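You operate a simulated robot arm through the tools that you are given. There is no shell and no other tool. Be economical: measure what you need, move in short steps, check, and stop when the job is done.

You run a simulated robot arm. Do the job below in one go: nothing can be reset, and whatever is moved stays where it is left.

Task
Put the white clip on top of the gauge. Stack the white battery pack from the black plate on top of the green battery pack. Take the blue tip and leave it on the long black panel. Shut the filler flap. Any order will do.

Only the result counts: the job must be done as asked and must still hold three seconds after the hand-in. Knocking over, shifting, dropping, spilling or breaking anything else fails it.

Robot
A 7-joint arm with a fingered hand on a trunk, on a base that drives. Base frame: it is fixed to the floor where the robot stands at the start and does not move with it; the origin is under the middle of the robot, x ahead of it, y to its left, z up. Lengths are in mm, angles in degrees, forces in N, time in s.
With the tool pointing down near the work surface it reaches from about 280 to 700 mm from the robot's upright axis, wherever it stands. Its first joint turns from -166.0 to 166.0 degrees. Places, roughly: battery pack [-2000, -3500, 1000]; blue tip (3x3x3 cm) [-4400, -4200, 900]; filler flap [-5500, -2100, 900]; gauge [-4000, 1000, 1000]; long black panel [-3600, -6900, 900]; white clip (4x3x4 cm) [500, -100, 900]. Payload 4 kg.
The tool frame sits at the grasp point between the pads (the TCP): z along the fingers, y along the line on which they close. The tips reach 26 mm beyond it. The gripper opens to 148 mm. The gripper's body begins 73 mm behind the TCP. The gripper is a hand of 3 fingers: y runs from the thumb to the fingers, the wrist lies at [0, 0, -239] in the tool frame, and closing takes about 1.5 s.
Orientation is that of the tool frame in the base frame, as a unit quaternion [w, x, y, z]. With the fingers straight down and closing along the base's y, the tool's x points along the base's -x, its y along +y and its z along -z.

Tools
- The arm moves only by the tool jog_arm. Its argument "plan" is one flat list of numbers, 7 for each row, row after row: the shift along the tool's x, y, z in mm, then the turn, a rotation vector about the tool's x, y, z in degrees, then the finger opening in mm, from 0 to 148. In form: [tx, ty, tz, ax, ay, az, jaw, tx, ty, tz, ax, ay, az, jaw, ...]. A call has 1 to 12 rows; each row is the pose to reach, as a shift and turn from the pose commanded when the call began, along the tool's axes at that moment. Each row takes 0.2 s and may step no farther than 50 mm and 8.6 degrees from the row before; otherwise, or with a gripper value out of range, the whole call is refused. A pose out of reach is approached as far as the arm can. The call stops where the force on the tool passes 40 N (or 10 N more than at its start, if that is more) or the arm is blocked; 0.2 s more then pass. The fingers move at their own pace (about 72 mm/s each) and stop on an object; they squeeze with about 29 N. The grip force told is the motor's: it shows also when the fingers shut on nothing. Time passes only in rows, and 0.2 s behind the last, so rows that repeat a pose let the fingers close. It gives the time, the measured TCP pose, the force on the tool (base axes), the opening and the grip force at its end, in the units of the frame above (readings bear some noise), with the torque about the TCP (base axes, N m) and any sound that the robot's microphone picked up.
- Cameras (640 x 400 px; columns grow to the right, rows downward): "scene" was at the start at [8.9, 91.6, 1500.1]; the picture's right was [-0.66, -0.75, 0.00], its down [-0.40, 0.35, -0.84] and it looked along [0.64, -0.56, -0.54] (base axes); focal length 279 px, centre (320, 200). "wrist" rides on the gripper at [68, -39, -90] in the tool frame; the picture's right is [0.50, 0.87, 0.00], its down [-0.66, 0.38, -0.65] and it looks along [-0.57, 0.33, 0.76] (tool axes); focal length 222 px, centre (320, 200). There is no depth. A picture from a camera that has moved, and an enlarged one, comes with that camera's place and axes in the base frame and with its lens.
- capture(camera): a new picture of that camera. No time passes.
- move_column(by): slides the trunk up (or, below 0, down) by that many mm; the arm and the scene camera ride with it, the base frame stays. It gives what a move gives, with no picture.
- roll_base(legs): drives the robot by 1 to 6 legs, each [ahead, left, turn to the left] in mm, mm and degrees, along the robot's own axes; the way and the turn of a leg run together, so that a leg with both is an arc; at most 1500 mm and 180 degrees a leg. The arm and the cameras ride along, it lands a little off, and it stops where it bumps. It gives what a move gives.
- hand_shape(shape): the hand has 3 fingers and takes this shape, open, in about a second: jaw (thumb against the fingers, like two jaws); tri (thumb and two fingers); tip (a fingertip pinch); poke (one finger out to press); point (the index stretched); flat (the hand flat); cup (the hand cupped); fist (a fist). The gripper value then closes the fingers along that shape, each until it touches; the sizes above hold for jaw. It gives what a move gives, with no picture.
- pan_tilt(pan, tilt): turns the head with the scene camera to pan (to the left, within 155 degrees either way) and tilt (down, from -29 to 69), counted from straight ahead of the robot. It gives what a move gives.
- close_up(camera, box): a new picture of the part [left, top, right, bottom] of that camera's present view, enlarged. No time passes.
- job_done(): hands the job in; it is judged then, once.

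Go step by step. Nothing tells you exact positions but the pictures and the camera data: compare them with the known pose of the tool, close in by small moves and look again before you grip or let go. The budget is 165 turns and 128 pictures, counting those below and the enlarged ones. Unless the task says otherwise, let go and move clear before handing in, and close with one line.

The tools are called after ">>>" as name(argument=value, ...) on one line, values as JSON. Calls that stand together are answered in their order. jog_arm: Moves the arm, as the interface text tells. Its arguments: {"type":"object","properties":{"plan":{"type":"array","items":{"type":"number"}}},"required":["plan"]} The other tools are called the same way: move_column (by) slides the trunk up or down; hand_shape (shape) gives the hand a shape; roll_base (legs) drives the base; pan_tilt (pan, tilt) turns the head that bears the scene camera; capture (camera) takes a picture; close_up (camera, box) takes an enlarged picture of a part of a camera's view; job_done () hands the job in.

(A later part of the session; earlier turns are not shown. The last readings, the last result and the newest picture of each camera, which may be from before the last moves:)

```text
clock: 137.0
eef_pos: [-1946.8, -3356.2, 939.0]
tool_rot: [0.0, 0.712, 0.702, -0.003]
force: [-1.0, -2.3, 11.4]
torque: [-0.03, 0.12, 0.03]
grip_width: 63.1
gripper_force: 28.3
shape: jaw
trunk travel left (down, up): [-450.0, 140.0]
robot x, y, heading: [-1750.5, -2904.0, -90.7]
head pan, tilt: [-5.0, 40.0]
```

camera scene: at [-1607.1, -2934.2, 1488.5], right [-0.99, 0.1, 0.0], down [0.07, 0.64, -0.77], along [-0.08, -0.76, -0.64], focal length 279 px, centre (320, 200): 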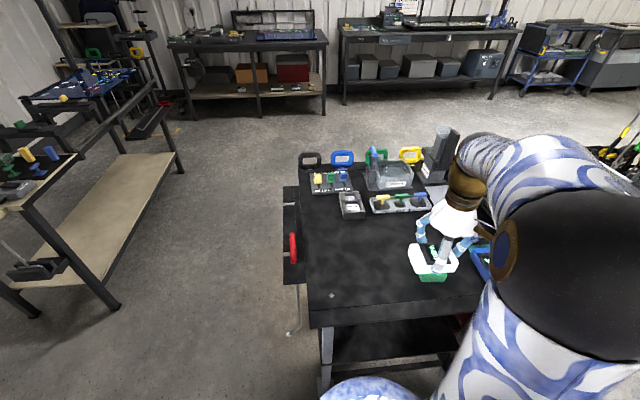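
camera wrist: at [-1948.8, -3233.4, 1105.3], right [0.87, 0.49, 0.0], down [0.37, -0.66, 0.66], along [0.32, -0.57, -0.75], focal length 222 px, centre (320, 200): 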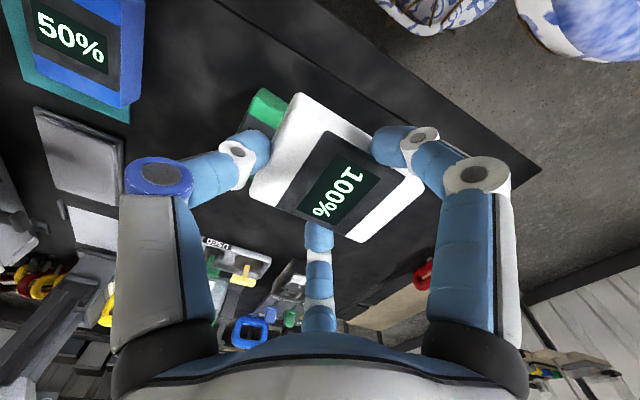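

>>> jog_arm(plan=[0, 0, -1.5, 0, 0, 0, 0, 0, 0, -1.8, 0, 0, 0, 0])

```text
clock: 137.6
eef_pos: [-1946.9, -3355.7, 939.0]
tool_rot: [0.002, 0.712, 0.702, -0.001]
force: [0.9, 1.0, -2.1]
torque: [0.01, 0.02, 0.02]
grip_width: 63.0
gripper_force: 29.3
shape: jaw
trunk travel left (down, up): [-450.0, 140.0]
robot x, y, heading: [-1749.1, -2904.5, -90.9]
head pan, tilt: [-5.0, 40.0]
```

Just at contact. Opening slowly and checking.

>>> jog_arm(plan=[0, 0, 0.6, 0, 0, 0, 63, 0, 0, 0.6, 0, 0, 0, 66, 0, 0, 0.6, 0, 0, 0, 70, 0, 0, 0.6, 0, 0, 0, 76, 0, 0, 0.6, 0, 0, 0, 84, 0, 0, 0.6, 0, 0, 0, 94, 0, 0, 0.6, 0, 0, 0, 104, 0, 0, 0.6, 0, 0, 0, 112, 0, 0, 0.6, 0, 0, 0, 112])

>>> close_up(camera="scene", box=[380, 210, 500, 310])

>>> close_up(camera="wrist", box=[180, 60, 460, 260])

```text
clock: 139.6
eef_pos: [-1948.6, -3356.2, 939.8]
tool_rot: [0.002, 0.712, 0.702, -0.002]
force: [-0.4, 0.6, 0.3]
torque: [-0.03, -0.01, -0.01]
grip_width: 111.7
gripper_force: 0.1
shape: jaw
trunk travel left (down, up): [-450.0, 140.0]
robot x, y, heading: [-1751.7, -2906.8, -90.5]
head pan, tilt: [-5.0, 40.0]
```

```text
4.00 times, centred on (440, 260) of scene
camera zoom: at [-1607.0, -2934.2, 1488.5], right [-0.99, 0.1, 0.0], down [0.07, 0.64, -0.77], along [-0.08, -0.76, -0.64], focal length 1115 px, centre (-160, -40)
```

zoom: 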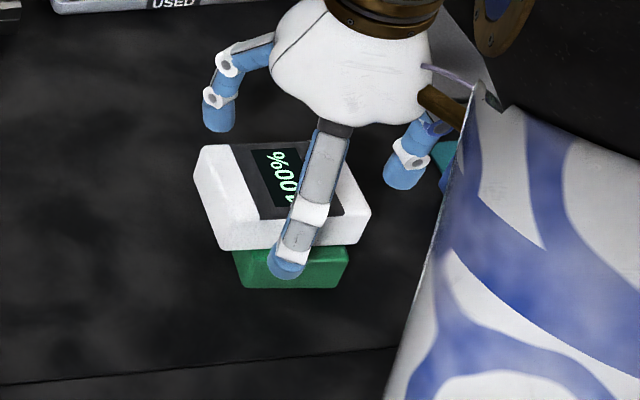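

```text
2.00 times, centred on (320, 160) of wrist
camera zoom: at [-1985.5, -3287.3, 1029.5], right [0.87, 0.49, 0.0], down [0.37, -0.66, 0.66], along [0.32, -0.57, -0.75], focal length 444 px, centre (320, 280)
```

zoom: 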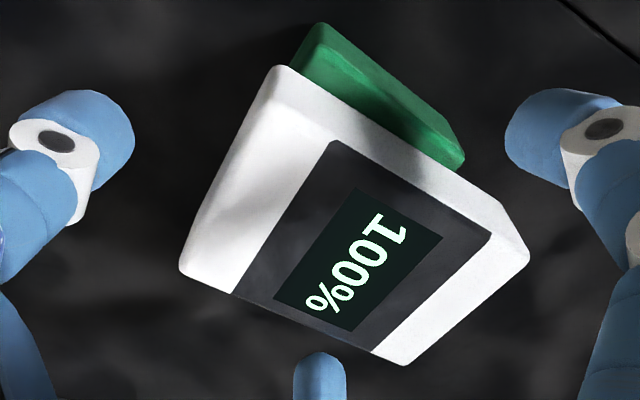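

The white pack sits stably on the green one. Lifting off, tucking the arm in, and looking toward the blue tip and flap.

>>> jog_arm(plan=[0, 0, -30, 0, 0, 0, 112, 0, 0, -75, 0, 0, 0, 112, 0, 0, -120, 0, 0, 0, 112, 0, 0, -165, 0, 0, 0, 100, 15, 30, -200, 0, 0, 0, 90, 30, 65, -230, 0, 0, 0, 80, 45, 100, -250, 0, 0, 0, 80, 60, 140, -260, 0, 0, 0, 80, 60, 140, -260, 0, 0, 0, 80])

>>> pan_tilt(pan=-80, tilt=15)

>>> capture(camera="scene")

```text
clock: 141.6
eef_pos: [-1807.4, -3297.4, 1199.7]
tool_rot: [0.001, 0.712, 0.702, -0.002]
force: [-0.3, 0.5, 0.2]
torque: [0.0, 0.02, 0.0]
grip_width: 80.9
gripper_force: 0.0
shape: jaw
trunk travel left (down, up): [-450.0, 140.0]
robot x, y, heading: [-1752.2, -2904.6, -90.7]
head pan, tilt: [-5.0, 40.0]
```

```text
clock: 143.0
eef_pos: [-1808.5, -3296.3, 1198.2]
tool_rot: [0.001, 0.712, 0.702, -0.002]
force: [0.2, 0.4, -0.4]
torque: [0.02, 0.01, 0.05]
grip_width: 80.5
gripper_force: 0.0
shape: jaw
trunk travel left (down, up): [-450.0, 140.0]
robot x, y, heading: [-1751.4, -2906.7, -90.6]
head pan, tilt: [-80.0, 15.0]
```

```text
48 pictures are left
camera scene: at [-1690.5, -2864.5, 1528.1], right [-0.16, 0.99, 0.0], down [0.26, 0.04, -0.97], along [-0.95, -0.15, -0.26], focal length 279 px, centre (320, 200)
```

scene: 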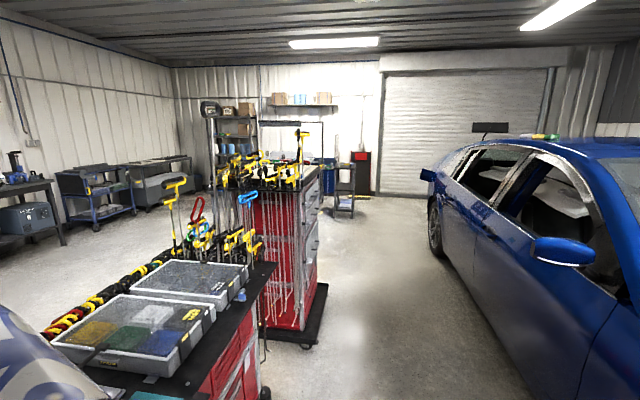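

The open flap is visible on the car's near rear side at roughly (-5200, -2100). The blue tip is likely past the tall red chest. I'll drive down the aisle between car and chest.

>>> roll_base(legs=[[-340, 0, 0], [0, -1500, 0], [0, -1400, 0]])

>>> pan_tilt(pan=10, tilt=20)

>>> capture(camera="scene")

>>> pan_tilt(pan=-135, tilt=25)

>>> capture(camera="scene")

```text
clock: 158.9
eef_pos: [-4712.9, -2875.6, 1200.3]
tool_rot: [0.001, 0.721, 0.693, -0.002]
force: [-0.5, -0.4, 0.5]
torque: [0.02, 0.0, 0.02]
grip_width: 80.7
gripper_force: 0.0
shape: jaw
trunk travel left (down, up): [-450.0, 140.0]
robot x, y, heading: [-4650.2, -2484.3, -92.3]
head pan, tilt: [-80.0, 15.0]
```

```text
clock: 160.5
eef_pos: [-4714.3, -2875.1, 1199.2]
tool_rot: [0.001, 0.722, 0.692, -0.002]
force: [0.6, -0.6, 0.7]
torque: [0.03, 0.03, 0.01]
grip_width: 80.7
gripper_force: 0.2
shape: jaw
trunk travel left (down, up): [-450.0, 140.0]
robot x, y, heading: [-4648.4, -2485.4, -92.2]
head pan, tilt: [10.0, 20.0]
```

```text
47 pictures are left
camera scene: at [-4481.1, -2525.1, 1519.9], right [-0.99, -0.13, 0.0], down [-0.05, 0.34, -0.94], along [0.13, -0.93, -0.34], focal length 279 px, centre (320, 200)
```

scene: 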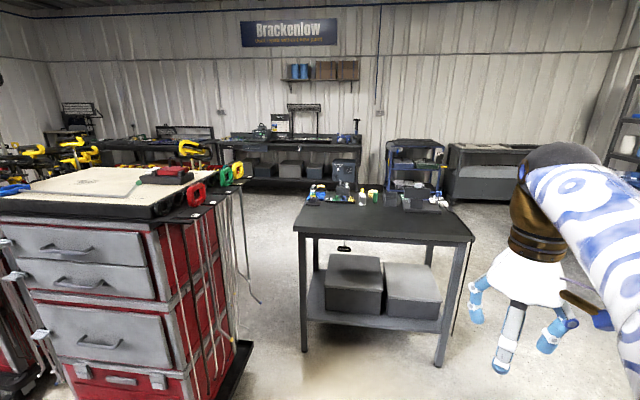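

```text
clock: 162.8
eef_pos: [-4715.1, -2874.7, 1200.0]
tool_rot: [0.001, 0.721, 0.693, -0.002]
force: [-0.3, -0.6, 0.0]
torque: [0.01, 0.01, 0.03]
grip_width: 81.0
gripper_force: 0.0
shape: jaw
trunk travel left (down, up): [-450.0, 140.0]
robot x, y, heading: [-4648.8, -2488.3, -92.6]
head pan, tilt: [-135.0, 25.0]
```

```text
46 pictures are left
camera scene: at [-4556.1, -2365.1, 1511.8], right [0.73, 0.68, 0.0], down [0.29, -0.31, -0.91], along [-0.62, 0.67, -0.42], focal length 279 px, centre (320, 200)
```

scene: 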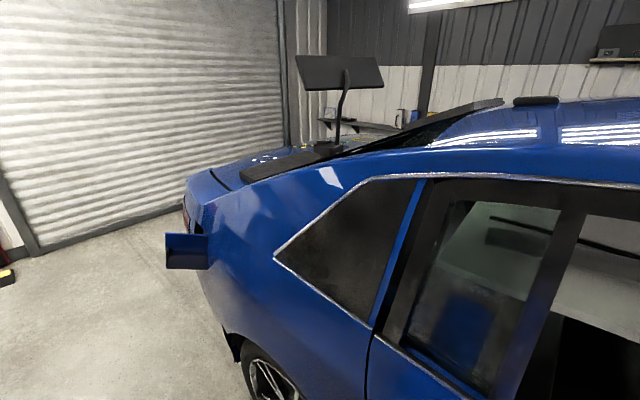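

>>> close_up(camera="scene", box=[140, 200, 260, 300])

```text
4.00 times, centred on (200, 250) of scene
camera zoom: at [-4556.1, -2365.1, 1511.8], right [0.73, 0.68, 0.0], down [0.29, -0.31, -0.91], along [-0.62, 0.67, -0.42], focal length 1115 px, centre (800, 0)
```

zoom: 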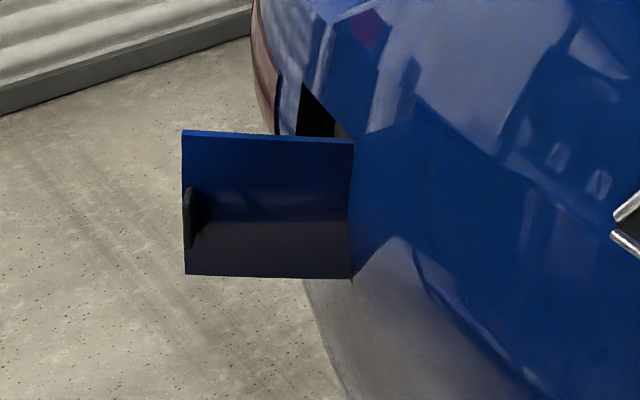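

The flap is hinged at its front edge, about 40° open, with its outer face toward me and free end near (-5526, -2128, 925). I'll drive abeam of it, turn to face the car, and push it shut with the hand pointing forward.

>>> roll_base(legs=[[330, 0, 0], [0, -900, 0], [0, 0, 90], [0, 0, 92]])

>>> pan_tilt(pan=5, tilt=35)

>>> capture(camera="scene")

```text
clock: 177.1
eef_pos: [-5518.9, -2388.4, 1200.1]
tool_rot: [-0.002, 0.709, -0.705, -0.002]
force: [0.1, 0.6, -0.2]
torque: [-0.02, -0.02, -0.03]
grip_width: 80.9
gripper_force: 0.1
shape: jaw
trunk travel left (down, up): [-450.0, 140.0]
robot x, y, heading: [-5568.9, -2780.3, 89.9]
head pan, tilt: [-135.0, 25.0]
```

```text
clock: 179.3
eef_pos: [-5518.4, -2387.9, 1198.8]
tool_rot: [-0.003, 0.709, -0.705, -0.002]
force: [-0.2, -0.7, -0.6]
torque: [0.02, 0.02, -0.01]
grip_width: 80.6
gripper_force: 0.1
shape: jaw
trunk travel left (down, up): [-450.0, 140.0]
robot x, y, heading: [-5569.8, -2778.9, 90.4]
head pan, tilt: [5.0, 35.0]
```

```text
44 pictures are left
camera scene: at [-5724.4, -2753.1, 1496.1], right [1.0, 0.09, 0.0], down [0.05, -0.57, -0.82], along [-0.08, 0.82, -0.57], focal length 279 px, centre (320, 200)
```

scene: 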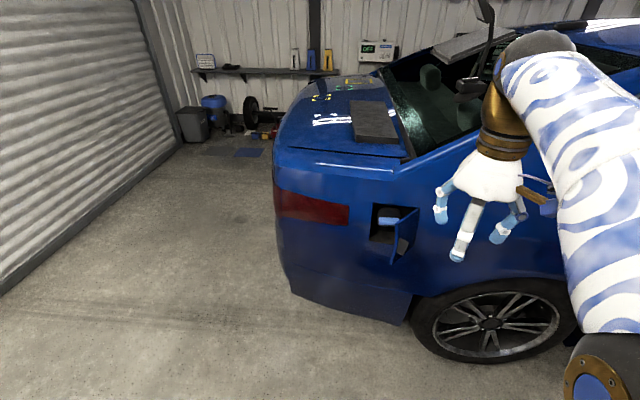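

>>> close_up(camera="scene", box=[350, 190, 446, 270])

```text
5.00 times, centred on (398, 230) of scene
camera zoom: at [-5724.4, -2753.1, 1496.1], right [1.0, 0.09, 0.0], down [0.05, -0.57, -0.82], along [-0.08, 0.82, -0.57], focal length 1394 px, centre (-70, 50)
```

zoom: 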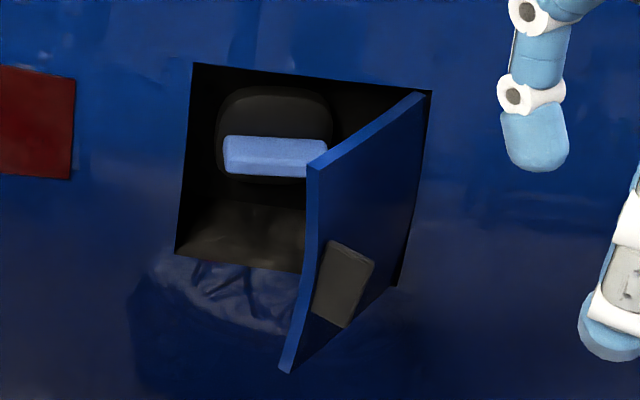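

The hinge is at about (-5468, -1990), the flap spans z 820–947, and the free end is near (-5560, -2083). I'll close the hand, move in front of it, and tilt the hand to point toward the car.

>>> jog_arm(plan=[-35, 6, 25, 0, 0, 0, 40, -70, 12, 50, 0, 0, 0, 20, -105, 18, 75, 0, 0, 0, 0, -140, 24, 100, 0, 0, 0, 0, -170, 32, 130, 0, 0, 0, 0, -170, 36, 150, 0, 0, 0, 0, -170, 36, 150, 0, 0, 0, 0])

>>> jog_arm(plan=[0, 0, 0, 0, -8, 0, 0, 0, 0, 0, 0, -16, 0, 0, 0, 0, 0, 0, -24, 0, 0, 0, 0, 0, 0, -32, 0, 0, 0, 0, 0, 0, -40, 0, 0, 0, 0, 0, 0, -48, 0, 0, 0, 0, 0, 0, -56, 0, 0, 0, 0, 0, 0, -64, 0, 0, 0, 0, 0, 0, -72, 0, 0, 0, 0, 0, 0, -80, 0, 0, 0, 0, 0, 0, -80, 0, 0])

>>> capture(camera="scene")

>>> capture(camera="wrist")

```text
clock: 180.9
eef_pos: [-5556.5, -2217.3, 1050.4]
tool_rot: [-0.003, 0.708, -0.706, -0.001]
force: [0.9, 0.1, 0.0]
torque: [-0.04, -0.01, 0.03]
grip_width: 0.1
gripper_force: 28.8
shape: jaw
trunk travel left (down, up): [-450.0, 140.0]
robot x, y, heading: [-5569.5, -2778.8, 90.1]
head pan, tilt: [5.0, 35.0]
```

```text
clock: 183.3
eef_pos: [-5556.2, -2217.8, 1048.5]
tool_rot: [-0.455, 0.543, -0.539, -0.457]
force: [1.5, -0.2, 0.2]
torque: [-0.03, -0.03, 0.02]
grip_width: 0.2
gripper_force: 29.6
shape: jaw
out of reach, approached as far as the arm can: row 7, 8
trunk travel left (down, up): [-450.0, 140.0]
robot x, y, heading: [-5568.1, -2780.3, 90.4]
head pan, tilt: [5.0, 35.0]
```

```text
42 pictures are left
camera scene: at [-5724.5, -2752.9, 1496.1], right [1.0, 0.09, 0.0], down [0.05, -0.57, -0.82], along [-0.08, 0.82, -0.57], focal length 279 px, centre (320, 200)
```

scene: 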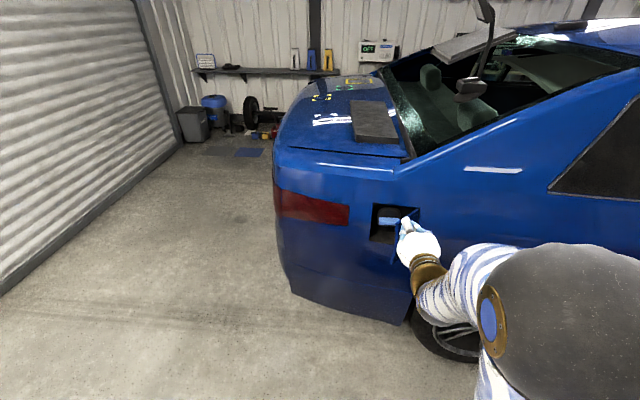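

```text
41 pictures are left
camera wrist: at [-5516.2, -2317.0, 998.2], right [-0.86, -0.09, -0.49], down [-0.38, -0.54, 0.76], along [-0.33, 0.84, 0.43], focal length 222 px, centre (320, 200)
```

wrist: 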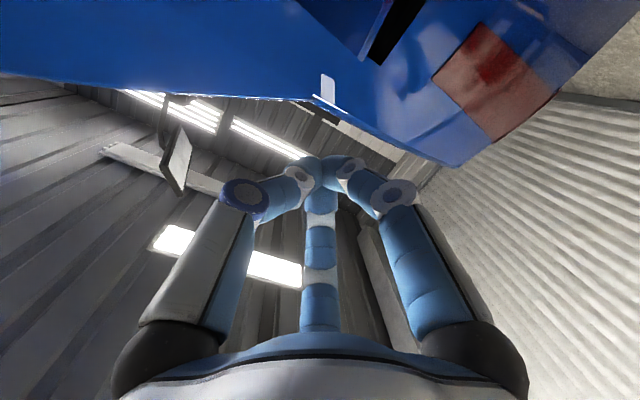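

The hand is tilted and pointing at the car. Now lowering to flap height, with x nearer -5540.

>>> jog_arm(plan=[40, -6, 7, 0, 0, 0, 0, 80, -12, 14, 0, 0, 0, 0, 120, -16, 21, 0, 0, 0, 0, 141, -16, 25, 0, 0, 0, 0, 141, -16, 25, 0, 0, 0, 0])

>>> close_up(camera="scene", box=[350, 190, 446, 270])

>>> capture(camera="wrist")

```text
clock: 184.5
eef_pos: [-5540.0, -2215.5, 908.0]
tool_rot: [-0.455, 0.542, -0.538, -0.457]
force: [0.9, 0.6, -0.1]
torque: [-0.01, 0.0, 0.01]
grip_width: 0.3
gripper_force: 28.9
shape: jaw
trunk travel left (down, up): [-450.0, 140.0]
robot x, y, heading: [-5567.2, -2779.1, 90.0]
head pan, tilt: [5.0, 35.0]
```

```text
5.00 times, centred on (398, 230) of scene
camera zoom: at [-5724.5, -2752.9, 1496.1], right [1.0, 0.09, 0.0], down [0.05, -0.57, -0.82], along [-0.08, 0.82, -0.57], focal length 1394 px, centre (-70, 50)
```

zoom: 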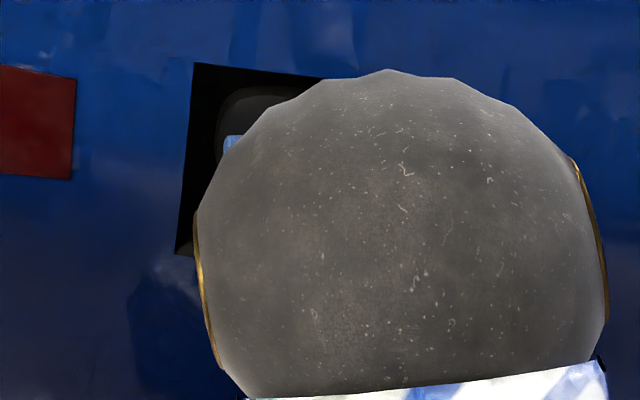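

```text
39 pictures are left
camera wrist: at [-5499.8, -2315.8, 855.8], right [-0.86, -0.09, -0.49], down [-0.38, -0.54, 0.76], along [-0.33, 0.84, 0.43], focal length 222 px, centre (320, 200)
```

wrist: 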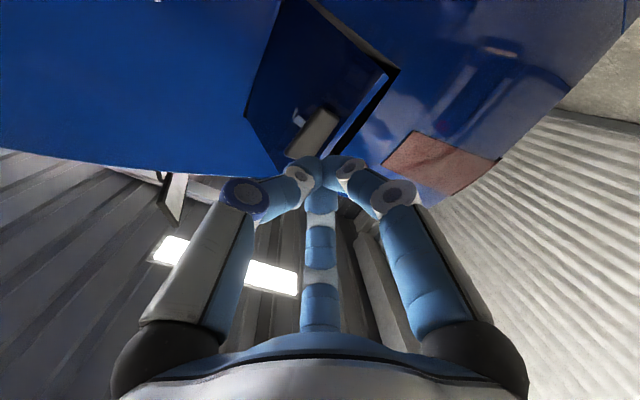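

The fingertips are lined up with the pad on the flap. Pushing toward the car in steps.

>>> jog_arm(plan=[-4.4, 0, 25, 0, 0, 0, 0, -8.7, 0, 49, 0, 0, 0, 0, -13, 0, 74, 0, 0, 0, 0, -16.5, 0, 94, 0, 0, 0, 0, -20, 0, 113, 0, 0, 0, 0, -23.5, 0, 133, 0, 0, 0, 0, -27, 0, 153, 0, 0, 0, 0])

>>> capture(camera="wrist")

```text
clock: 185.4
eef_pos: [-5553.4, -2146.4, 907.0]
tool_rot: [-0.446, 0.551, -0.534, -0.461]
force: [-13.1, -15.3, 6.3]
torque: [0.08, 0.1, 0.33]
grip_width: 0.0
gripper_force: 28.6
shape: jaw
trunk travel left (down, up): [-450.0, 140.0]
robot x, y, heading: [-5566.1, -2784.0, 90.6]
head pan, tilt: [5.0, 35.0]
stopped in row 4: the force on the tool passed its limit at 47 N (the readings are from after the stop); the commanded pose is now the measured one
```

```text
38 pictures are left
camera wrist: at [-5510.7, -2244.9, 855.1], right [-0.86, -0.11, -0.49], down [-0.36, -0.54, 0.76], along [-0.35, 0.83, 0.42], focal length 222 px, centre (320, 200)
```

wrist: 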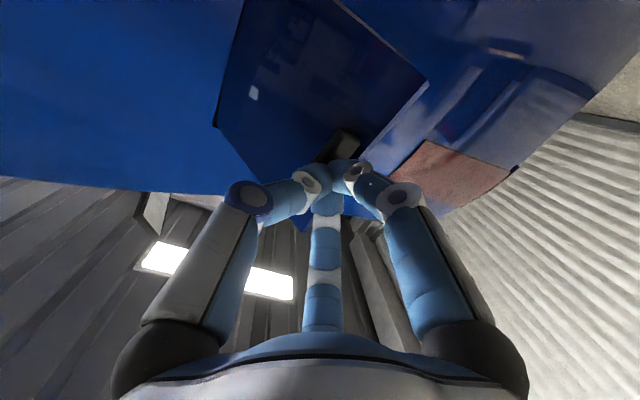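

Contact made with the flap, but it stopped on impact. Now pushing slower along the flap's closing arc.

>>> jog_arm(plan=[-0.9, 3, 5, 0, 0, 0, 0, -1.7, 6, 10, 0, 0, 0, 0, -2.6, 9, 15, 0, 0, 0, 0, -3.5, 12, 20, 0, 0, 0, 0, -4.5, 15, 26, 0, 0, 0, 0, -5.6, 18, 32, 0, 0, 0, 0, -6.6, 21, 38, 0, 0, 0, 0, -7.6, 24, 44, 0, 0, 0, 0, -8.7, 26, 50, 0, 0, 0, 0, -9.7, 28, 56, 0, 0, 0, 0, -10.7, 30, 62, 0, 0, 0, 0, -11.8, 32, 68, 0, 0, 0, 0])

>>> capture(camera="wrist")

```text
clock: 186.1
eef_pos: [-5563.9, -2135.9, 903.1]
tool_rot: [-0.444, 0.553, -0.533, -0.461]
force: [-11.8, -12.2, 6.0]
torque: [0.07, 0.02, 0.25]
grip_width: 0.0
gripper_force: 28.4
shape: jaw
trunk travel left (down, up): [-450.0, 140.0]
robot x, y, heading: [-5566.1, -2782.5, 90.5]
head pan, tilt: [5.0, 35.0]
stopped in row 3: the force on the tool passed its limit at 41 N (the readings are from after the stop); the commanded pose is now the measured one
```

```text
37 pictures are left
camera wrist: at [-5521.6, -2234.3, 853.1], right [-0.86, -0.12, -0.49], down [-0.36, -0.54, 0.76], along [-0.36, 0.83, 0.42], focal length 222 px, centre (320, 200)
```

wrist: 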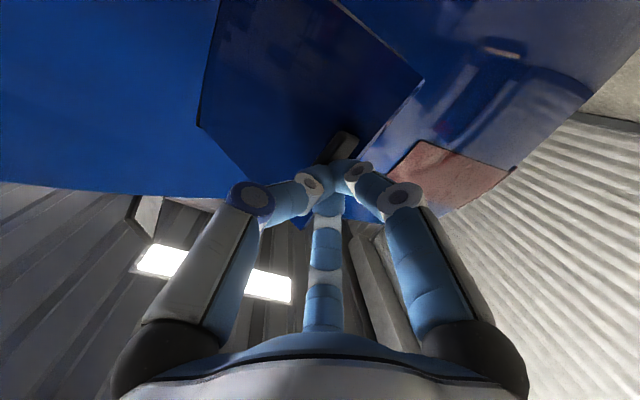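

It's closing, but the tip is jammed against the side of the pad. I'll back off slightly and follow the true arc about the hinge.

>>> jog_arm(plan=[-0.5, 8, 3, 0, 0, 0, 0, -1.4, 14, 7.9, 0, 0, 0, 0, -2.4, 19.5, 13.8, 0, 0, 0, 0, -3.5, 25, 19.7, 0, 0, 0, 0, -4.6, 29.6, 26.1, 0, 0, 0, 0, -5.7, 34, 32.5, 0, 0, 0, 0, -7, 38.4, 39.4, 0, 0, 0, 0, -8.2, 42, 46.3, 0, 0, 0, 0, -9.5, 45.7, 53.6, 0, 0, 0, 0, -10.8, 48.8, 61, 0, 0, 0, 0, -12, 51.5, 68.4, 0, 0, 0, 0, -13.4, 53.8, 75.8, 0, 0, 0, 0])

>>> capture(camera="wrist")

```text
clock: 188.7
eef_pos: [-5616.2, -2058.6, 901.0]
tool_rot: [-0.446, 0.551, -0.536, -0.459]
force: [-3.2, -0.5, -1.4]
torque: [-0.02, 0.02, 0.04]
grip_width: 0.0
gripper_force: 29.3
shape: jaw
trunk travel left (down, up): [-450.0, 140.0]
robot x, y, heading: [-5567.5, -2781.8, 90.5]
head pan, tilt: [5.0, 35.0]
```

```text
36 pictures are left
camera wrist: at [-5573.6, -2157.4, 851.8], right [-0.86, -0.12, -0.49], down [-0.36, -0.53, 0.76], along [-0.35, 0.84, 0.42], focal length 222 px, centre (320, 200)
```

wrist: 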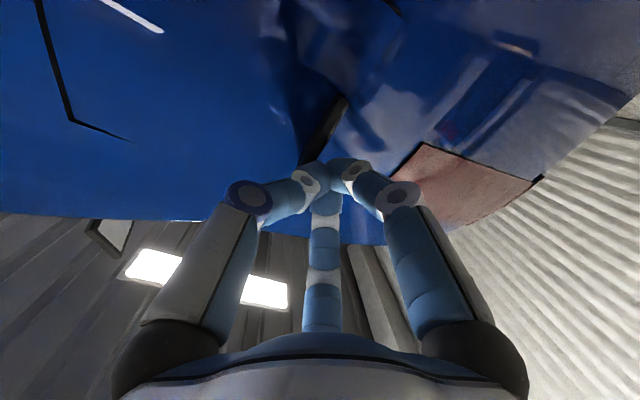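

Almost shut. Pressing the last bit in.

>>> jog_arm(plan=[-1.4, 0, 8, 0, 0, 0, 0, -2.8, -2, 16, 0, 0, 0, 0, -4.2, -4, 24, 0, 0, 0, 0, -5.2, -6, 30, 0, 0, 0, 0, -6.2, -7, 36, 0, 0, 0, 0, -7.2, -8, 41, 0, 0, 0, 0, -8, -8, 46, 0, 0, 0, 0, -8.9, -8, 51, 0, 0, 0, 0, -9.7, -8, 56, 0, 0, 0, 0])

>>> capture(camera="wrist")

```text
clock: 189.7
eef_pos: [-5621.7, -2032.8, 900.3]
tool_rot: [-0.44, 0.557, -0.532, -0.461]
force: [-10.9, -11.6, 0.8]
torque: [0.0, 0.0, -0.03]
grip_width: 0.1
gripper_force: 29.3
shape: jaw
trunk travel left (down, up): [-450.0, 140.0]
robot x, y, heading: [-5567.2, -2778.3, 90.9]
head pan, tilt: [5.0, 35.0]
stopped in row 5: the force on the tool passed its limit at 43 N (the readings are from after the stop); the commanded pose is now the measured one
```

```text
35 pictures are left
camera wrist: at [-5577.9, -2130.9, 850.7], right [-0.86, -0.13, -0.49], down [-0.35, -0.54, 0.77], along [-0.36, 0.83, 0.42], focal length 222 px, centre (320, 200)
```

wrist: 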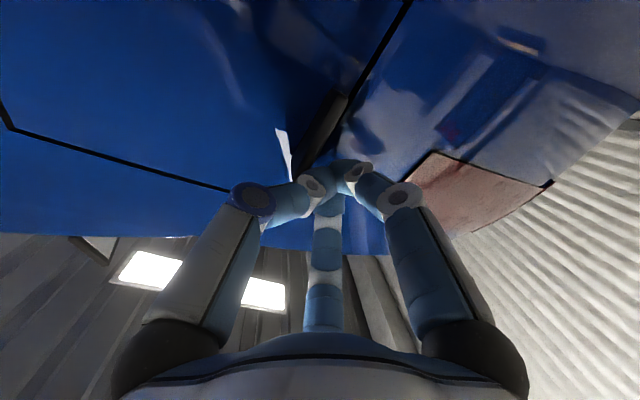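

Backing off, then I'll shift past the pad toward the hinge and look.

>>> jog_arm(plan=[4.3, 0, -25, 0, 0, 0, 0, 8.7, 0, -49, 0, 0, 0, 0, 8.7, -25, -49, 0, 0, 0, 0, 8.7, -50, -49, 0, 0, 0, 0, 8.7, -50, -49, 0, 0, 0, 0])

>>> capture(camera="wrist")

>>> close_up(camera="scene", box=[340, 180, 460, 280])

```text
clock: 190.9
eef_pos: [-5563.7, -2077.5, 900.3]
tool_rot: [-0.443, 0.553, -0.535, -0.46]
force: [-0.3, 0.2, -0.2]
torque: [0.0, -0.03, 0.01]
grip_width: 0.0
gripper_force: 29.2
shape: jaw
trunk travel left (down, up): [-450.0, 140.0]
robot x, y, heading: [-5565.3, -2784.3, 90.9]
head pan, tilt: [5.0, 35.0]
```

```text
34 pictures are left
camera wrist: at [-5521.4, -2177.4, 850.1], right [-0.86, -0.13, -0.49], down [-0.36, -0.53, 0.77], along [-0.36, 0.84, 0.42], focal length 222 px, centre (320, 200)
```

wrist: 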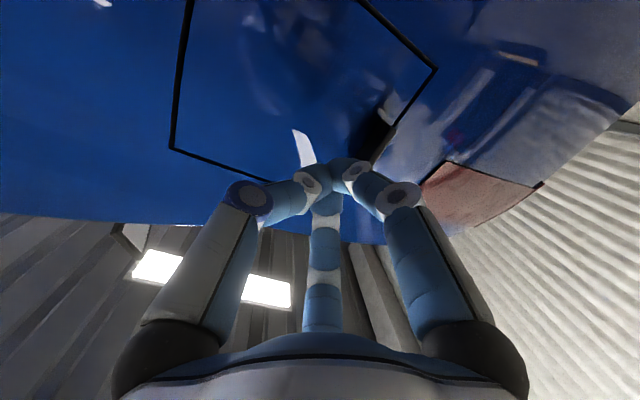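

```text
4.00 times, centred on (400, 230) of scene
camera zoom: at [-5725.5, -2755.8, 1496.1], right [0.99, 0.1, 0.0], down [0.06, -0.57, -0.82], along [-0.08, 0.81, -0.57], focal length 1115 px, centre (0, 80)
```

zoom: 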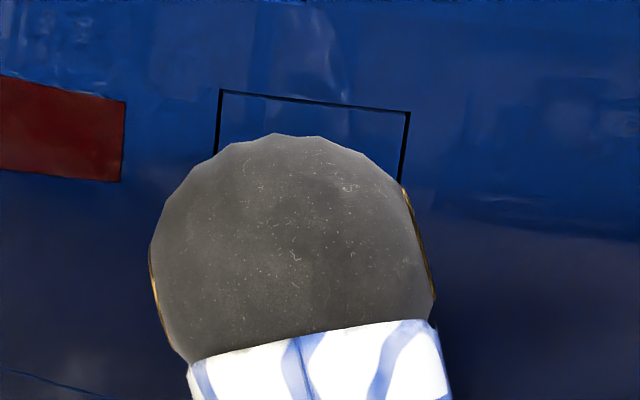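

It looks flush. One gentle press on the face to make sure it's fully shut.

>>> jog_arm(plan=[-2.6, 3, 15, 0, 0, 0, 0, -5.2, 6, 30, 0, 0, 0, 0, -6.9, 8, 40, 0, 0, 0, 0, -8.3, 10, 47, 0, 0, 0, 0, -9.2, 12, 53, 0, 0, 0, 0, -10.2, 12, 58, 0, 0, 0, 0, -11.2, 12, 63, 0, 0, 0, 0, -12, 12, 68, 0, 0, 0, 0, -13, 12, 73, 0, 0, 0, 0, -13.9, 12, 78, 0, 0, 0, 0])

```text
clock: 192.4
eef_pos: [-5579.5, -2023.6, 898.5]
tool_rot: [-0.44, 0.557, -0.535, -0.458]
force: [0.3, -25.2, 6.5]
torque: [-0.11, 0.0, 0.08]
grip_width: 0.0
gripper_force: 28.4
shape: jaw
trunk travel left (down, up): [-450.0, 140.0]
robot x, y, heading: [-5563.6, -2781.6, 91.0]
head pan, tilt: [5.0, 35.0]
stopped in row 7: the force on the tool passed its limit at 45 N (the readings are from after the stop); the commanded pose is now the measured one
```

Firm stop all round: the flap is shut. Retracting, raising and turning the hand back down.

>>> jog_arm(plan=[7, 0, -39, 0, 0, 0, 0, 14, 0, -79, 0, 0, 0, 0, 21, 0, -118, 0, 0, 0, 0, 28, 0, -158, 0, 0, 0, 0, -21, 0, -167, 0, 0, 0, 0, -70, 0, -176, 0, 0, 0, 0, -119, 0, -184, 0, 0, 0, 0, -119, 0, -184, 0, 0, 0, 0])

>>> jog_arm(plan=[0, 0, 0, 0, 8, 0, 0, 0, 0, 0, 0, 16, 0, 0, 0, 0, 0, 0, 24, 0, 0, 0, 0, 0, 0, 32, 0, 0, 0, 0, 0, 0, 40, 0, 0, 0, 0, 0, 0, 48, 0, 20, 0, 0, 0, 0, 56, 0, 40, 0, 0, 0, 0, 64, 0, 60, 0, 0, 0, 0, 72, 0, 60, 0, 0, 0, 0, 79, 0, 60, 0, 0, 0, 0, 79, 0, 60])

>>> close_up(camera="scene", box=[300, 170, 500, 295])

```text
clock: 194.2
eef_pos: [-5572.3, -2179.7, 1048.1]
tool_rot: [-0.44, 0.557, -0.536, -0.457]
force: [-0.1, 0.3, 0.5]
torque: [-0.03, 0.01, -0.01]
grip_width: 0.0
gripper_force: 29.3
shape: jaw
trunk travel left (down, up): [-450.0, 140.0]
robot x, y, heading: [-5568.5, -2784.2, 90.8]
head pan, tilt: [5.0, 35.0]
```

```text
clock: 196.6
eef_pos: [-5573.0, -2179.3, 1048.3]
tool_rot: [0.002, 0.721, -0.693, 0.002]
force: [-0.8, 0.8, -0.1]
torque: [-0.01, 0.01, 0.01]
grip_width: 59.6
gripper_force: 0.1
shape: jaw
out of reach, approached as far as the arm can: row 3, 4
trunk travel left (down, up): [-450.0, 140.0]
robot x, y, heading: [-5571.6, -2780.3, 91.1]
head pan, tilt: [5.0, 35.0]
```

```text
3.20 times, centred on (400, 232) of scene
camera zoom: at [-5725.7, -2756.5, 1496.1], right [0.99, 0.1, 0.0], down [0.06, -0.57, -0.82], along [-0.08, 0.81, -0.57], focal length 892 px, centre (64, 96)
```

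zoom: 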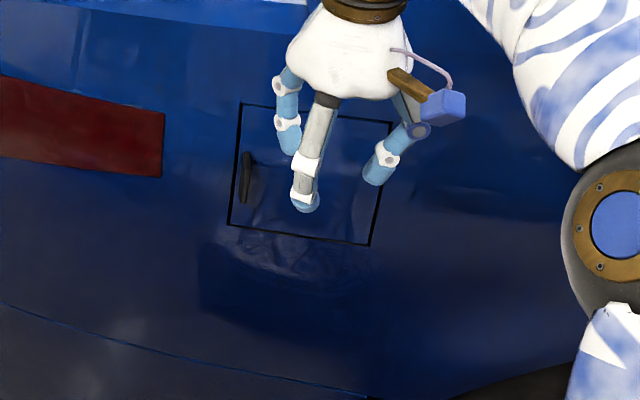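

The flap is shut flush. I'll tuck the arm, then drive round to the back side of the dark table, where the blue tip should be within reach.

>>> jog_arm(plan=[30, 0, -35, 0, 0, 0, 60, 60, 0, -70, 0, 0, 0, 60, 95, 0, -100, 0, 0, 0, 60, 130, 0, -125, 0, 0, 0, 60, 165, 0, -150, 0, 0, 0, 60, 200, 0, -150, 0, 0, 0, 60])

>>> roll_base(legs=[[-1000, 0, 0], [-970, 0, 0]])

>>> pan_tilt(pan=-70, tilt=25)

>>> capture(camera="scene")

```text
clock: 198.0
eef_pos: [-5565.4, -2378.5, 1199.6]
tool_rot: [0.001, 0.721, -0.693, 0.0]
force: [0.7, -0.1, -0.9]
torque: [0.02, -0.03, 0.01]
grip_width: 59.9
gripper_force: 0.0
shape: jaw
trunk travel left (down, up): [-450.0, 140.0]
robot x, y, heading: [-5567.7, -2785.1, 90.5]
head pan, tilt: [5.0, 35.0]
```

```text
clock: 207.8
eef_pos: [-5541.7, -4343.0, 1198.9]
tool_rot: [0.002, 0.72, -0.694, 0.001]
force: [-0.2, 0.7, -0.8]
torque: [0.02, -0.02, 0.02]
grip_width: 59.6
gripper_force: 0.2
shape: jaw
trunk travel left (down, up): [-450.0, 140.0]
robot x, y, heading: [-5547.2, -4749.3, 90.8]
head pan, tilt: [5.0, 35.0]
```

```text
clock: 209.3
eef_pos: [-5541.3, -4344.1, 1198.6]
tool_rot: [0.002, 0.72, -0.694, 0.0]
force: [0.1, -0.4, 0.2]
torque: [0.01, 0.0, 0.01]
grip_width: 59.6
gripper_force: 0.0
shape: jaw
trunk travel left (down, up): [-450.0, 140.0]
robot x, y, heading: [-5543.5, -4747.1, 90.9]
head pan, tilt: [-70.0, 25.0]
```

```text
31 pictures are left
camera scene: at [-5607.5, -4777.2, 1511.8], right [0.35, -0.94, 0.0], down [-0.4, -0.15, -0.91], along [0.85, 0.32, -0.42], focal length 279 px, centre (320, 200)
```

scene: 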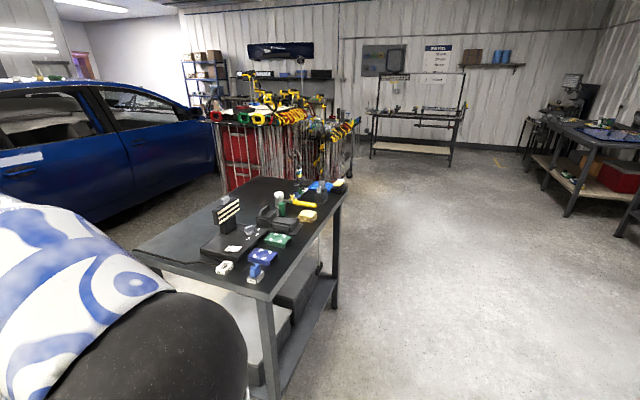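

>>> close_up(camera="scene", box=[190, 170, 360, 300])

```text
3.08 times, centred on (275, 235) of scene
camera zoom: at [-5607.5, -4777.2, 1511.8], right [0.35, -0.94, 0.0], down [-0.4, -0.15, -0.91], along [0.85, 0.32, -0.42], focal length 858 px, centre (458, 92)
```

zoom: 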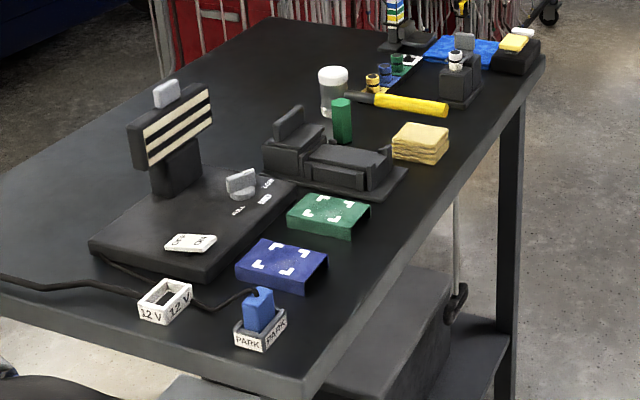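

The small row of tips (yellow, blue, green) is near the table's far end at about (-4335, -4162), which matches the hint. Strafing there.

>>> roll_base(legs=[[-45, 0, 0], [0, -1165, 0]])

>>> pan_tilt(pan=5, tilt=42)

>>> close_up(camera="scene", box=[280, 140, 520, 290])

>>> capture(camera="wrist")

```text
clock: 215.8
eef_pos: [-4357.1, -4380.3, 1197.2]
tool_rot: [0.002, 0.717, -0.697, 0.001]
force: [0.5, 0.3, 0.4]
torque: [-0.02, -0.02, 0.01]
grip_width: 59.7
gripper_force: 0.0
shape: jaw
trunk travel left (down, up): [-450.0, 140.0]
robot x, y, heading: [-4365.1, -4784.8, 90.0]
head pan, tilt: [-70.0, 25.0]
```

```text
clock: 217.2
eef_pos: [-4356.5, -4381.0, 1198.3]
tool_rot: [0.002, 0.716, -0.698, 0.001]
force: [0.8, -0.5, -0.4]
torque: [0.04, 0.02, 0.01]
grip_width: 59.8
gripper_force: 0.1
shape: jaw
trunk travel left (down, up): [-450.0, 140.0]
robot x, y, heading: [-4364.8, -4782.7, 89.9]
head pan, tilt: [5.0, 42.0]
```

```text
2.67 times, centred on (400, 215) of scene
camera zoom: at [-4522.2, -4762.7, 1485.6], right [1.0, 0.09, 0.0], down [0.06, -0.67, -0.74], along [-0.06, 0.74, -0.67], focal length 744 px, centre (107, 160)
```

zoom: 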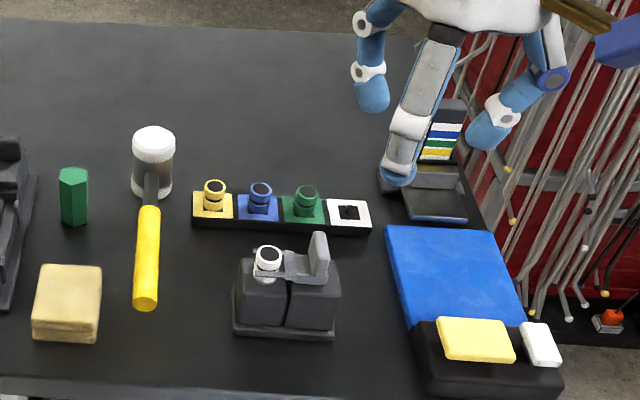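

```text
28 pictures are left
camera wrist: at [-4316.6, -4447.0, 1289.1], right [-0.85, -0.52, 0.0], down [-0.39, 0.65, 0.65], along [-0.34, 0.56, -0.76], focal length 222 px, centre (320, 200)
```

wrist: 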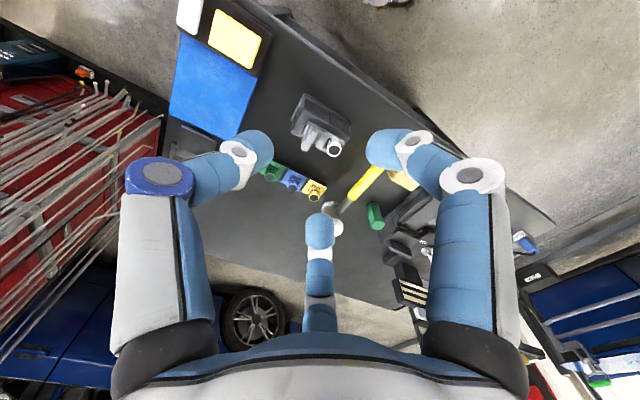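

The blue tip is the middle-left one in the small rack, near (-4408, -4185). Moving above it to measure.

>>> jog_arm(plan=[-38, 9, 0, 0, 0, 0, 60, -76, 18, 10, 0, 0, 0, 60, -114, 27, 25, 0, 0, 0, 60, -152, 36, 45, 0, 0, 0, 60, -180, 42, 75, 0, 0, 0, 60, -180, 45, 90, 0, 0, 0, 60, -180, 45, 90, 0, 0, 0, 60])

>>> capture(camera="wrist")

>>> close_up(camera="scene", box=[340, 190, 430, 260])

```text
clock: 218.8
eef_pos: [-4405.1, -4202.3, 1108.0]
tool_rot: [0.001, 0.717, -0.698, 0.001]
force: [-0.3, -0.1, 0.0]
torque: [0.02, 0.01, 0.02]
grip_width: 59.6
gripper_force: 0.0
shape: jaw
trunk travel left (down, up): [-450.0, 140.0]
robot x, y, heading: [-4367.0, -4783.5, 90.1]
head pan, tilt: [5.0, 42.0]
```

```text
27 pictures are left
camera wrist: at [-4365.6, -4268.0, 1198.0], right [-0.85, -0.52, 0.0], down [-0.39, 0.65, 0.65], along [-0.34, 0.56, -0.76], focal length 222 px, centre (320, 200)
```

wrist: 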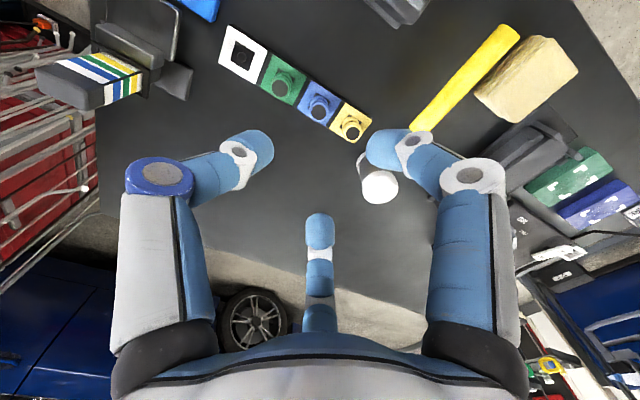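

```text
5.71 times, centred on (385, 225) of scene
camera zoom: at [-4522.3, -4762.7, 1485.6], right [1.0, 0.09, 0.0], down [0.06, -0.67, -0.74], along [-0.07, 0.74, -0.67], focal length 1593 px, centre (-51, 57)
```

zoom: 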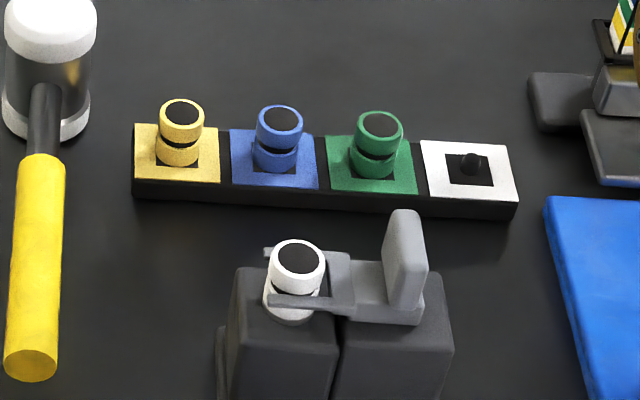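

The blue tip's top is at about (-4409.5, -4196.5, 945), with neighbours 48 mm away along x. I'll rotate the hand 90° so that two fingers clear the neighbours, and narrow the jaw.

>>> jog_arm(plan=[-2, 1, 0, 0, 0, -8.2, 50, -4.7, 2.9, 0, 0, 0, -16.4, 40, -4.7, 2.9, 0, 0, 0, -24.6, 36, -4.7, 2.9, 0, 0, 0, -32.8, 36, -4.7, 2.9, 0, 0, 0, -41, 36, -4.7, 2.9, 0, 0, 0, -49.2, 36, -4.7, 2.9, 0, 0, 0, -57.4, 36, -4.7, 2.9, 0, 0, 0, -65.6, 36, -4.7, 2.9, 0, 0, 0, -73.8, 36, -4.7, 2.9, 0, 0, 0, -82, 36, -4.7, 2.9, 0, 0, 0, -90, 36, -4.7, 2.9, 0, 0, 0, -90, 36])

>>> capture(camera="wrist")

```text
clock: 221.4
eef_pos: [-4410.9, -4197.1, 1108.3]
tool_rot: [0.002, 1.0, 0.015, -0.001]
force: [0.0, 0.7, -0.3]
torque: [-0.02, 0.02, -0.02]
grip_width: 36.5
gripper_force: 0.0
shape: jaw
trunk travel left (down, up): [-450.0, 140.0]
robot x, y, heading: [-4365.8, -4787.3, 90.2]
head pan, tilt: [5.0, 42.0]
```

```text
25 pictures are left
camera wrist: at [-4343.6, -4156.3, 1198.4], right [0.52, -0.85, 0.0], down [-0.64, -0.39, 0.66], along [-0.56, -0.34, -0.76], focal length 222 px, centre (320, 200)
```

wrist: 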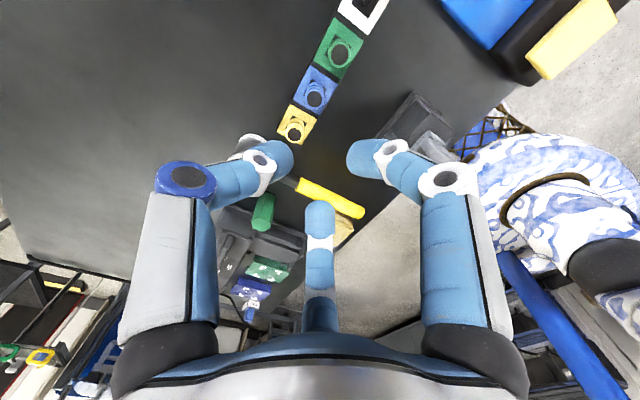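

>>> jog_arm(plan=[0, 0, 40, 0, 0, 0, 36, 0, 0, 80, 0, 0, 0, 36, 0, 0, 108, 0, 0, 0, 36, 0, 0, 108, 0, 0, 0, 36])

>>> close_up(camera="wrist", box=[240, 80, 400, 200])

>>> close_up(camera="scene", box=[340, 190, 430, 260])

```text
clock: 222.4
eef_pos: [-4410.8, -4197.2, 999.1]
tool_rot: [0.002, 1.0, 0.012, 0.0]
force: [0.1, 0.5, 0.4]
torque: [-0.01, 0.05, 0.01]
grip_width: 36.1
gripper_force: 0.1
shape: jaw
trunk travel left (down, up): [-450.0, 140.0]
robot x, y, heading: [-4362.2, -4785.9, 90.0]
head pan, tilt: [5.0, 42.0]
```

```text
3.33 times, centred on (320, 140) of wrist
camera zoom: at [-4343.7, -4156.8, 1089.5], right [0.52, -0.85, 0.0], down [-0.65, -0.39, 0.66], along [-0.56, -0.34, -0.76], focal length 740 px, centre (320, 400)
```

zoom: 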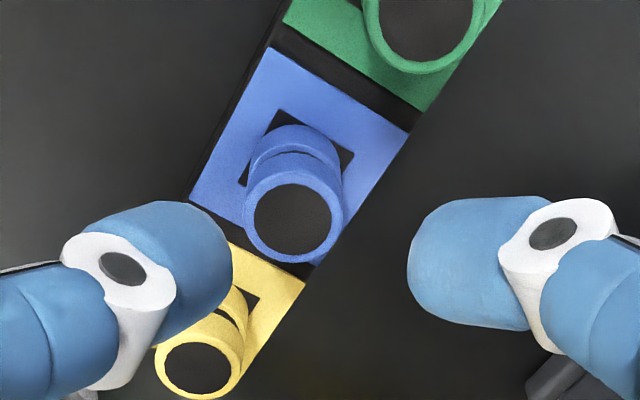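

```text
5.71 times, centred on (385, 225) of scene
camera zoom: at [-4522.3, -4762.5, 1485.6], right [1.0, 0.09, 0.0], down [0.06, -0.67, -0.74], along [-0.07, 0.74, -0.67], focal length 1593 px, centre (-51, 57)
```

zoom: 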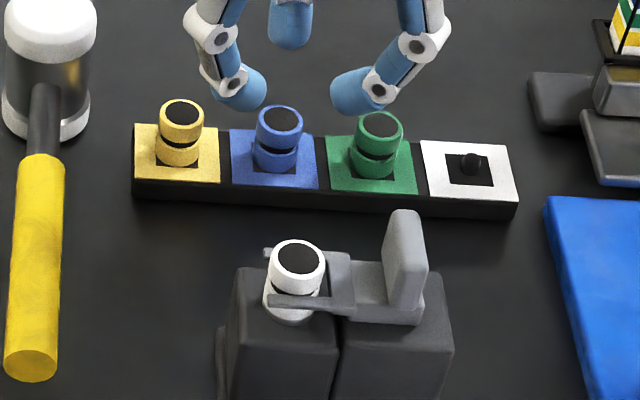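

The blue tip is at (-4410.5, -4193), with its top at ~942. Correcting 4.5 mm and descending to grip.

>>> jog_arm(plan=[0, -4.5, 0, 0, 0, 0, 36, 0, -4.5, 25, 0, 0, 0, 36, 0, -4.5, 40, 0, 0, 0, 36, 0, -4.5, 48, 0, 0, 0, 36, 0, -4.5, 54, 0, 0, 0, 36, 0, -4.5, 54, 0, 0, 0, 36])

>>> close_up(camera="wrist", box=[240, 100, 400, 220])

>>> close_up(camera="scene", box=[340, 190, 430, 260])

```text
clock: 223.8
eef_pos: [-4409.1, -4193.0, 945.5]
tool_rot: [0.002, 1.0, 0.014, 0.0]
force: [-0.8, 0.0, 0.2]
torque: [-0.01, 0.02, 0.01]
grip_width: 36.4
gripper_force: 0.1
shape: jaw
trunk travel left (down, up): [-450.0, 140.0]
robot x, y, heading: [-4367.2, -4784.1, 90.3]
head pan, tilt: [5.0, 42.0]
```

```text
3.33 times, centred on (320, 160) of wrist
camera zoom: at [-4343.7, -4152.0, 1036.4], right [0.52, -0.85, 0.0], down [-0.64, -0.39, 0.66], along [-0.56, -0.34, -0.76], focal length 740 px, centre (320, 333)
```

zoom: 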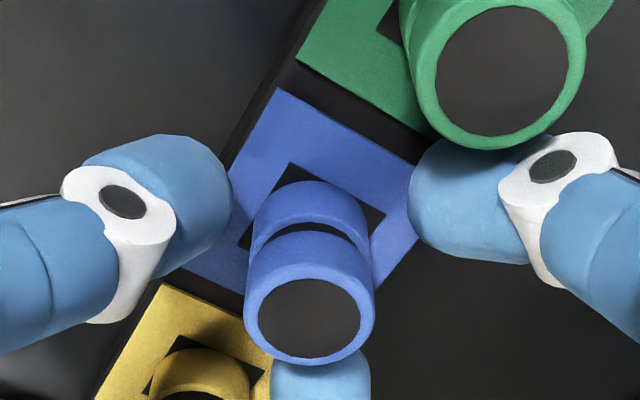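

```text
5.71 times, centred on (385, 225) of scene
camera zoom: at [-4522.3, -4762.5, 1485.6], right [1.0, 0.09, 0.0], down [0.06, -0.67, -0.74], along [-0.07, 0.74, -0.67], focal length 1593 px, centre (-51, 57)
```

zoom: 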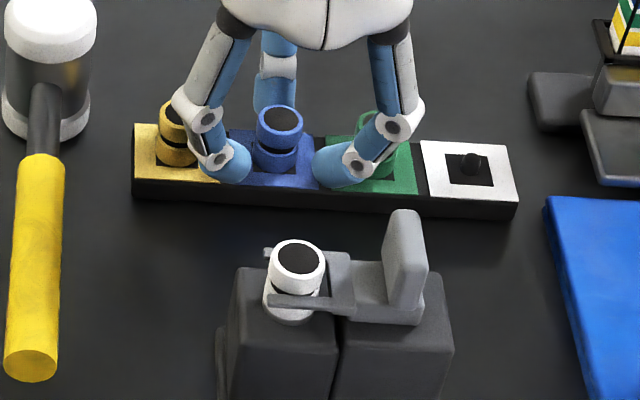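

The fingers surround the blue tip, clear of its neighbours. Closing.

>>> jog_arm(plan=[0, 0, 0, 0, 0, 0, 28, 0, 0, 0, 0, 0, 0, 20, 0, 0, 0, 0, 0, 0, 10, 0, 0, 0, 0, 0, 0, 0, 0, 0, 0, 0, 0, 0, 0, 0, 0, 0, 0, 0, 0, 0])

>>> jog_arm(plan=[0, 0, -5, 0, 0, 0, 0, 0, 0, -15, 0, 0, 0, 0, 0, 0, -30, 0, 0, 0, 0, 0, 0, -60, 0, 0, 0, 0, 0, 0, -60, 0, 0, 0, 0])

>>> close_up(camera="scene", box=[330, 160, 450, 260])

>>> close_up(camera="wrist", box=[240, 100, 400, 220])

```text
clock: 225.2
eef_pos: [-4409.8, -4193.2, 947.0]
tool_rot: [0.002, 1.0, 0.013, 0.0]
force: [-0.9, -0.8, 0.5]
torque: [0.02, 0.01, 0.0]
grip_width: 20.3
gripper_force: 28.9
shape: jaw
trunk travel left (down, up): [-450.0, 140.0]
robot x, y, heading: [-4367.1, -4786.4, 90.0]
head pan, tilt: [5.0, 42.0]
```

```text
clock: 226.4
eef_pos: [-4410.7, -4193.7, 1006.8]
tool_rot: [0.002, 1.0, 0.013, -0.001]
force: [0.0, 0.1, -0.3]
torque: [0.02, 0.04, 0.0]
grip_width: 20.3
gripper_force: 29.7
shape: jaw
trunk travel left (down, up): [-450.0, 140.0]
robot x, y, heading: [-4364.8, -4786.4, 89.9]
head pan, tilt: [5.0, 42.0]
```

```text
4.00 times, centred on (390, 210) of scene
camera zoom: at [-4522.3, -4762.7, 1485.6], right [1.0, 0.09, 0.0], down [0.06, -0.67, -0.74], along [-0.07, 0.74, -0.67], focal length 1115 px, centre (40, 160)
```

zoom: 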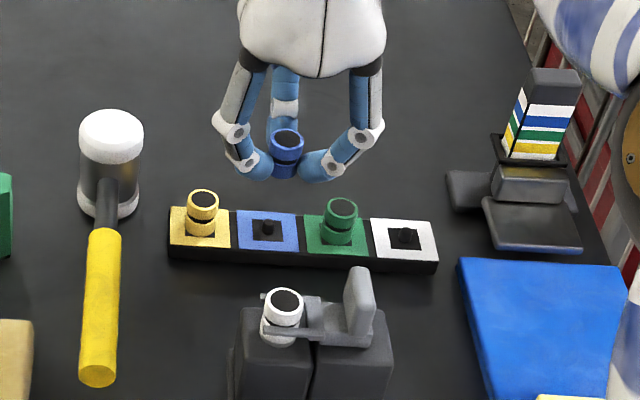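

```text
3.33 times, centred on (320, 160) of wrist
camera zoom: at [-4343.7, -4152.7, 1096.8], right [0.52, -0.85, 0.0], down [-0.64, -0.39, 0.66], along [-0.56, -0.34, -0.76], focal length 740 px, centre (320, 333)
```

zoom: 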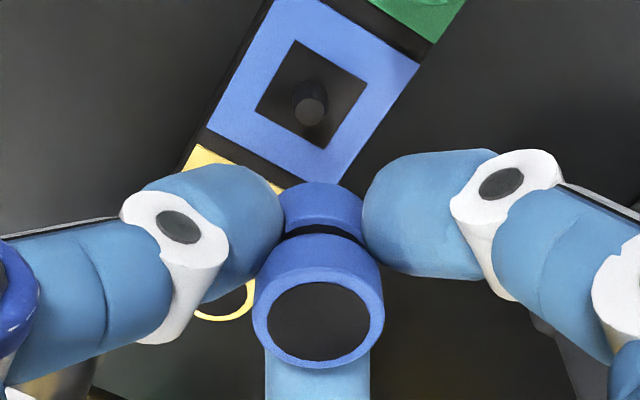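

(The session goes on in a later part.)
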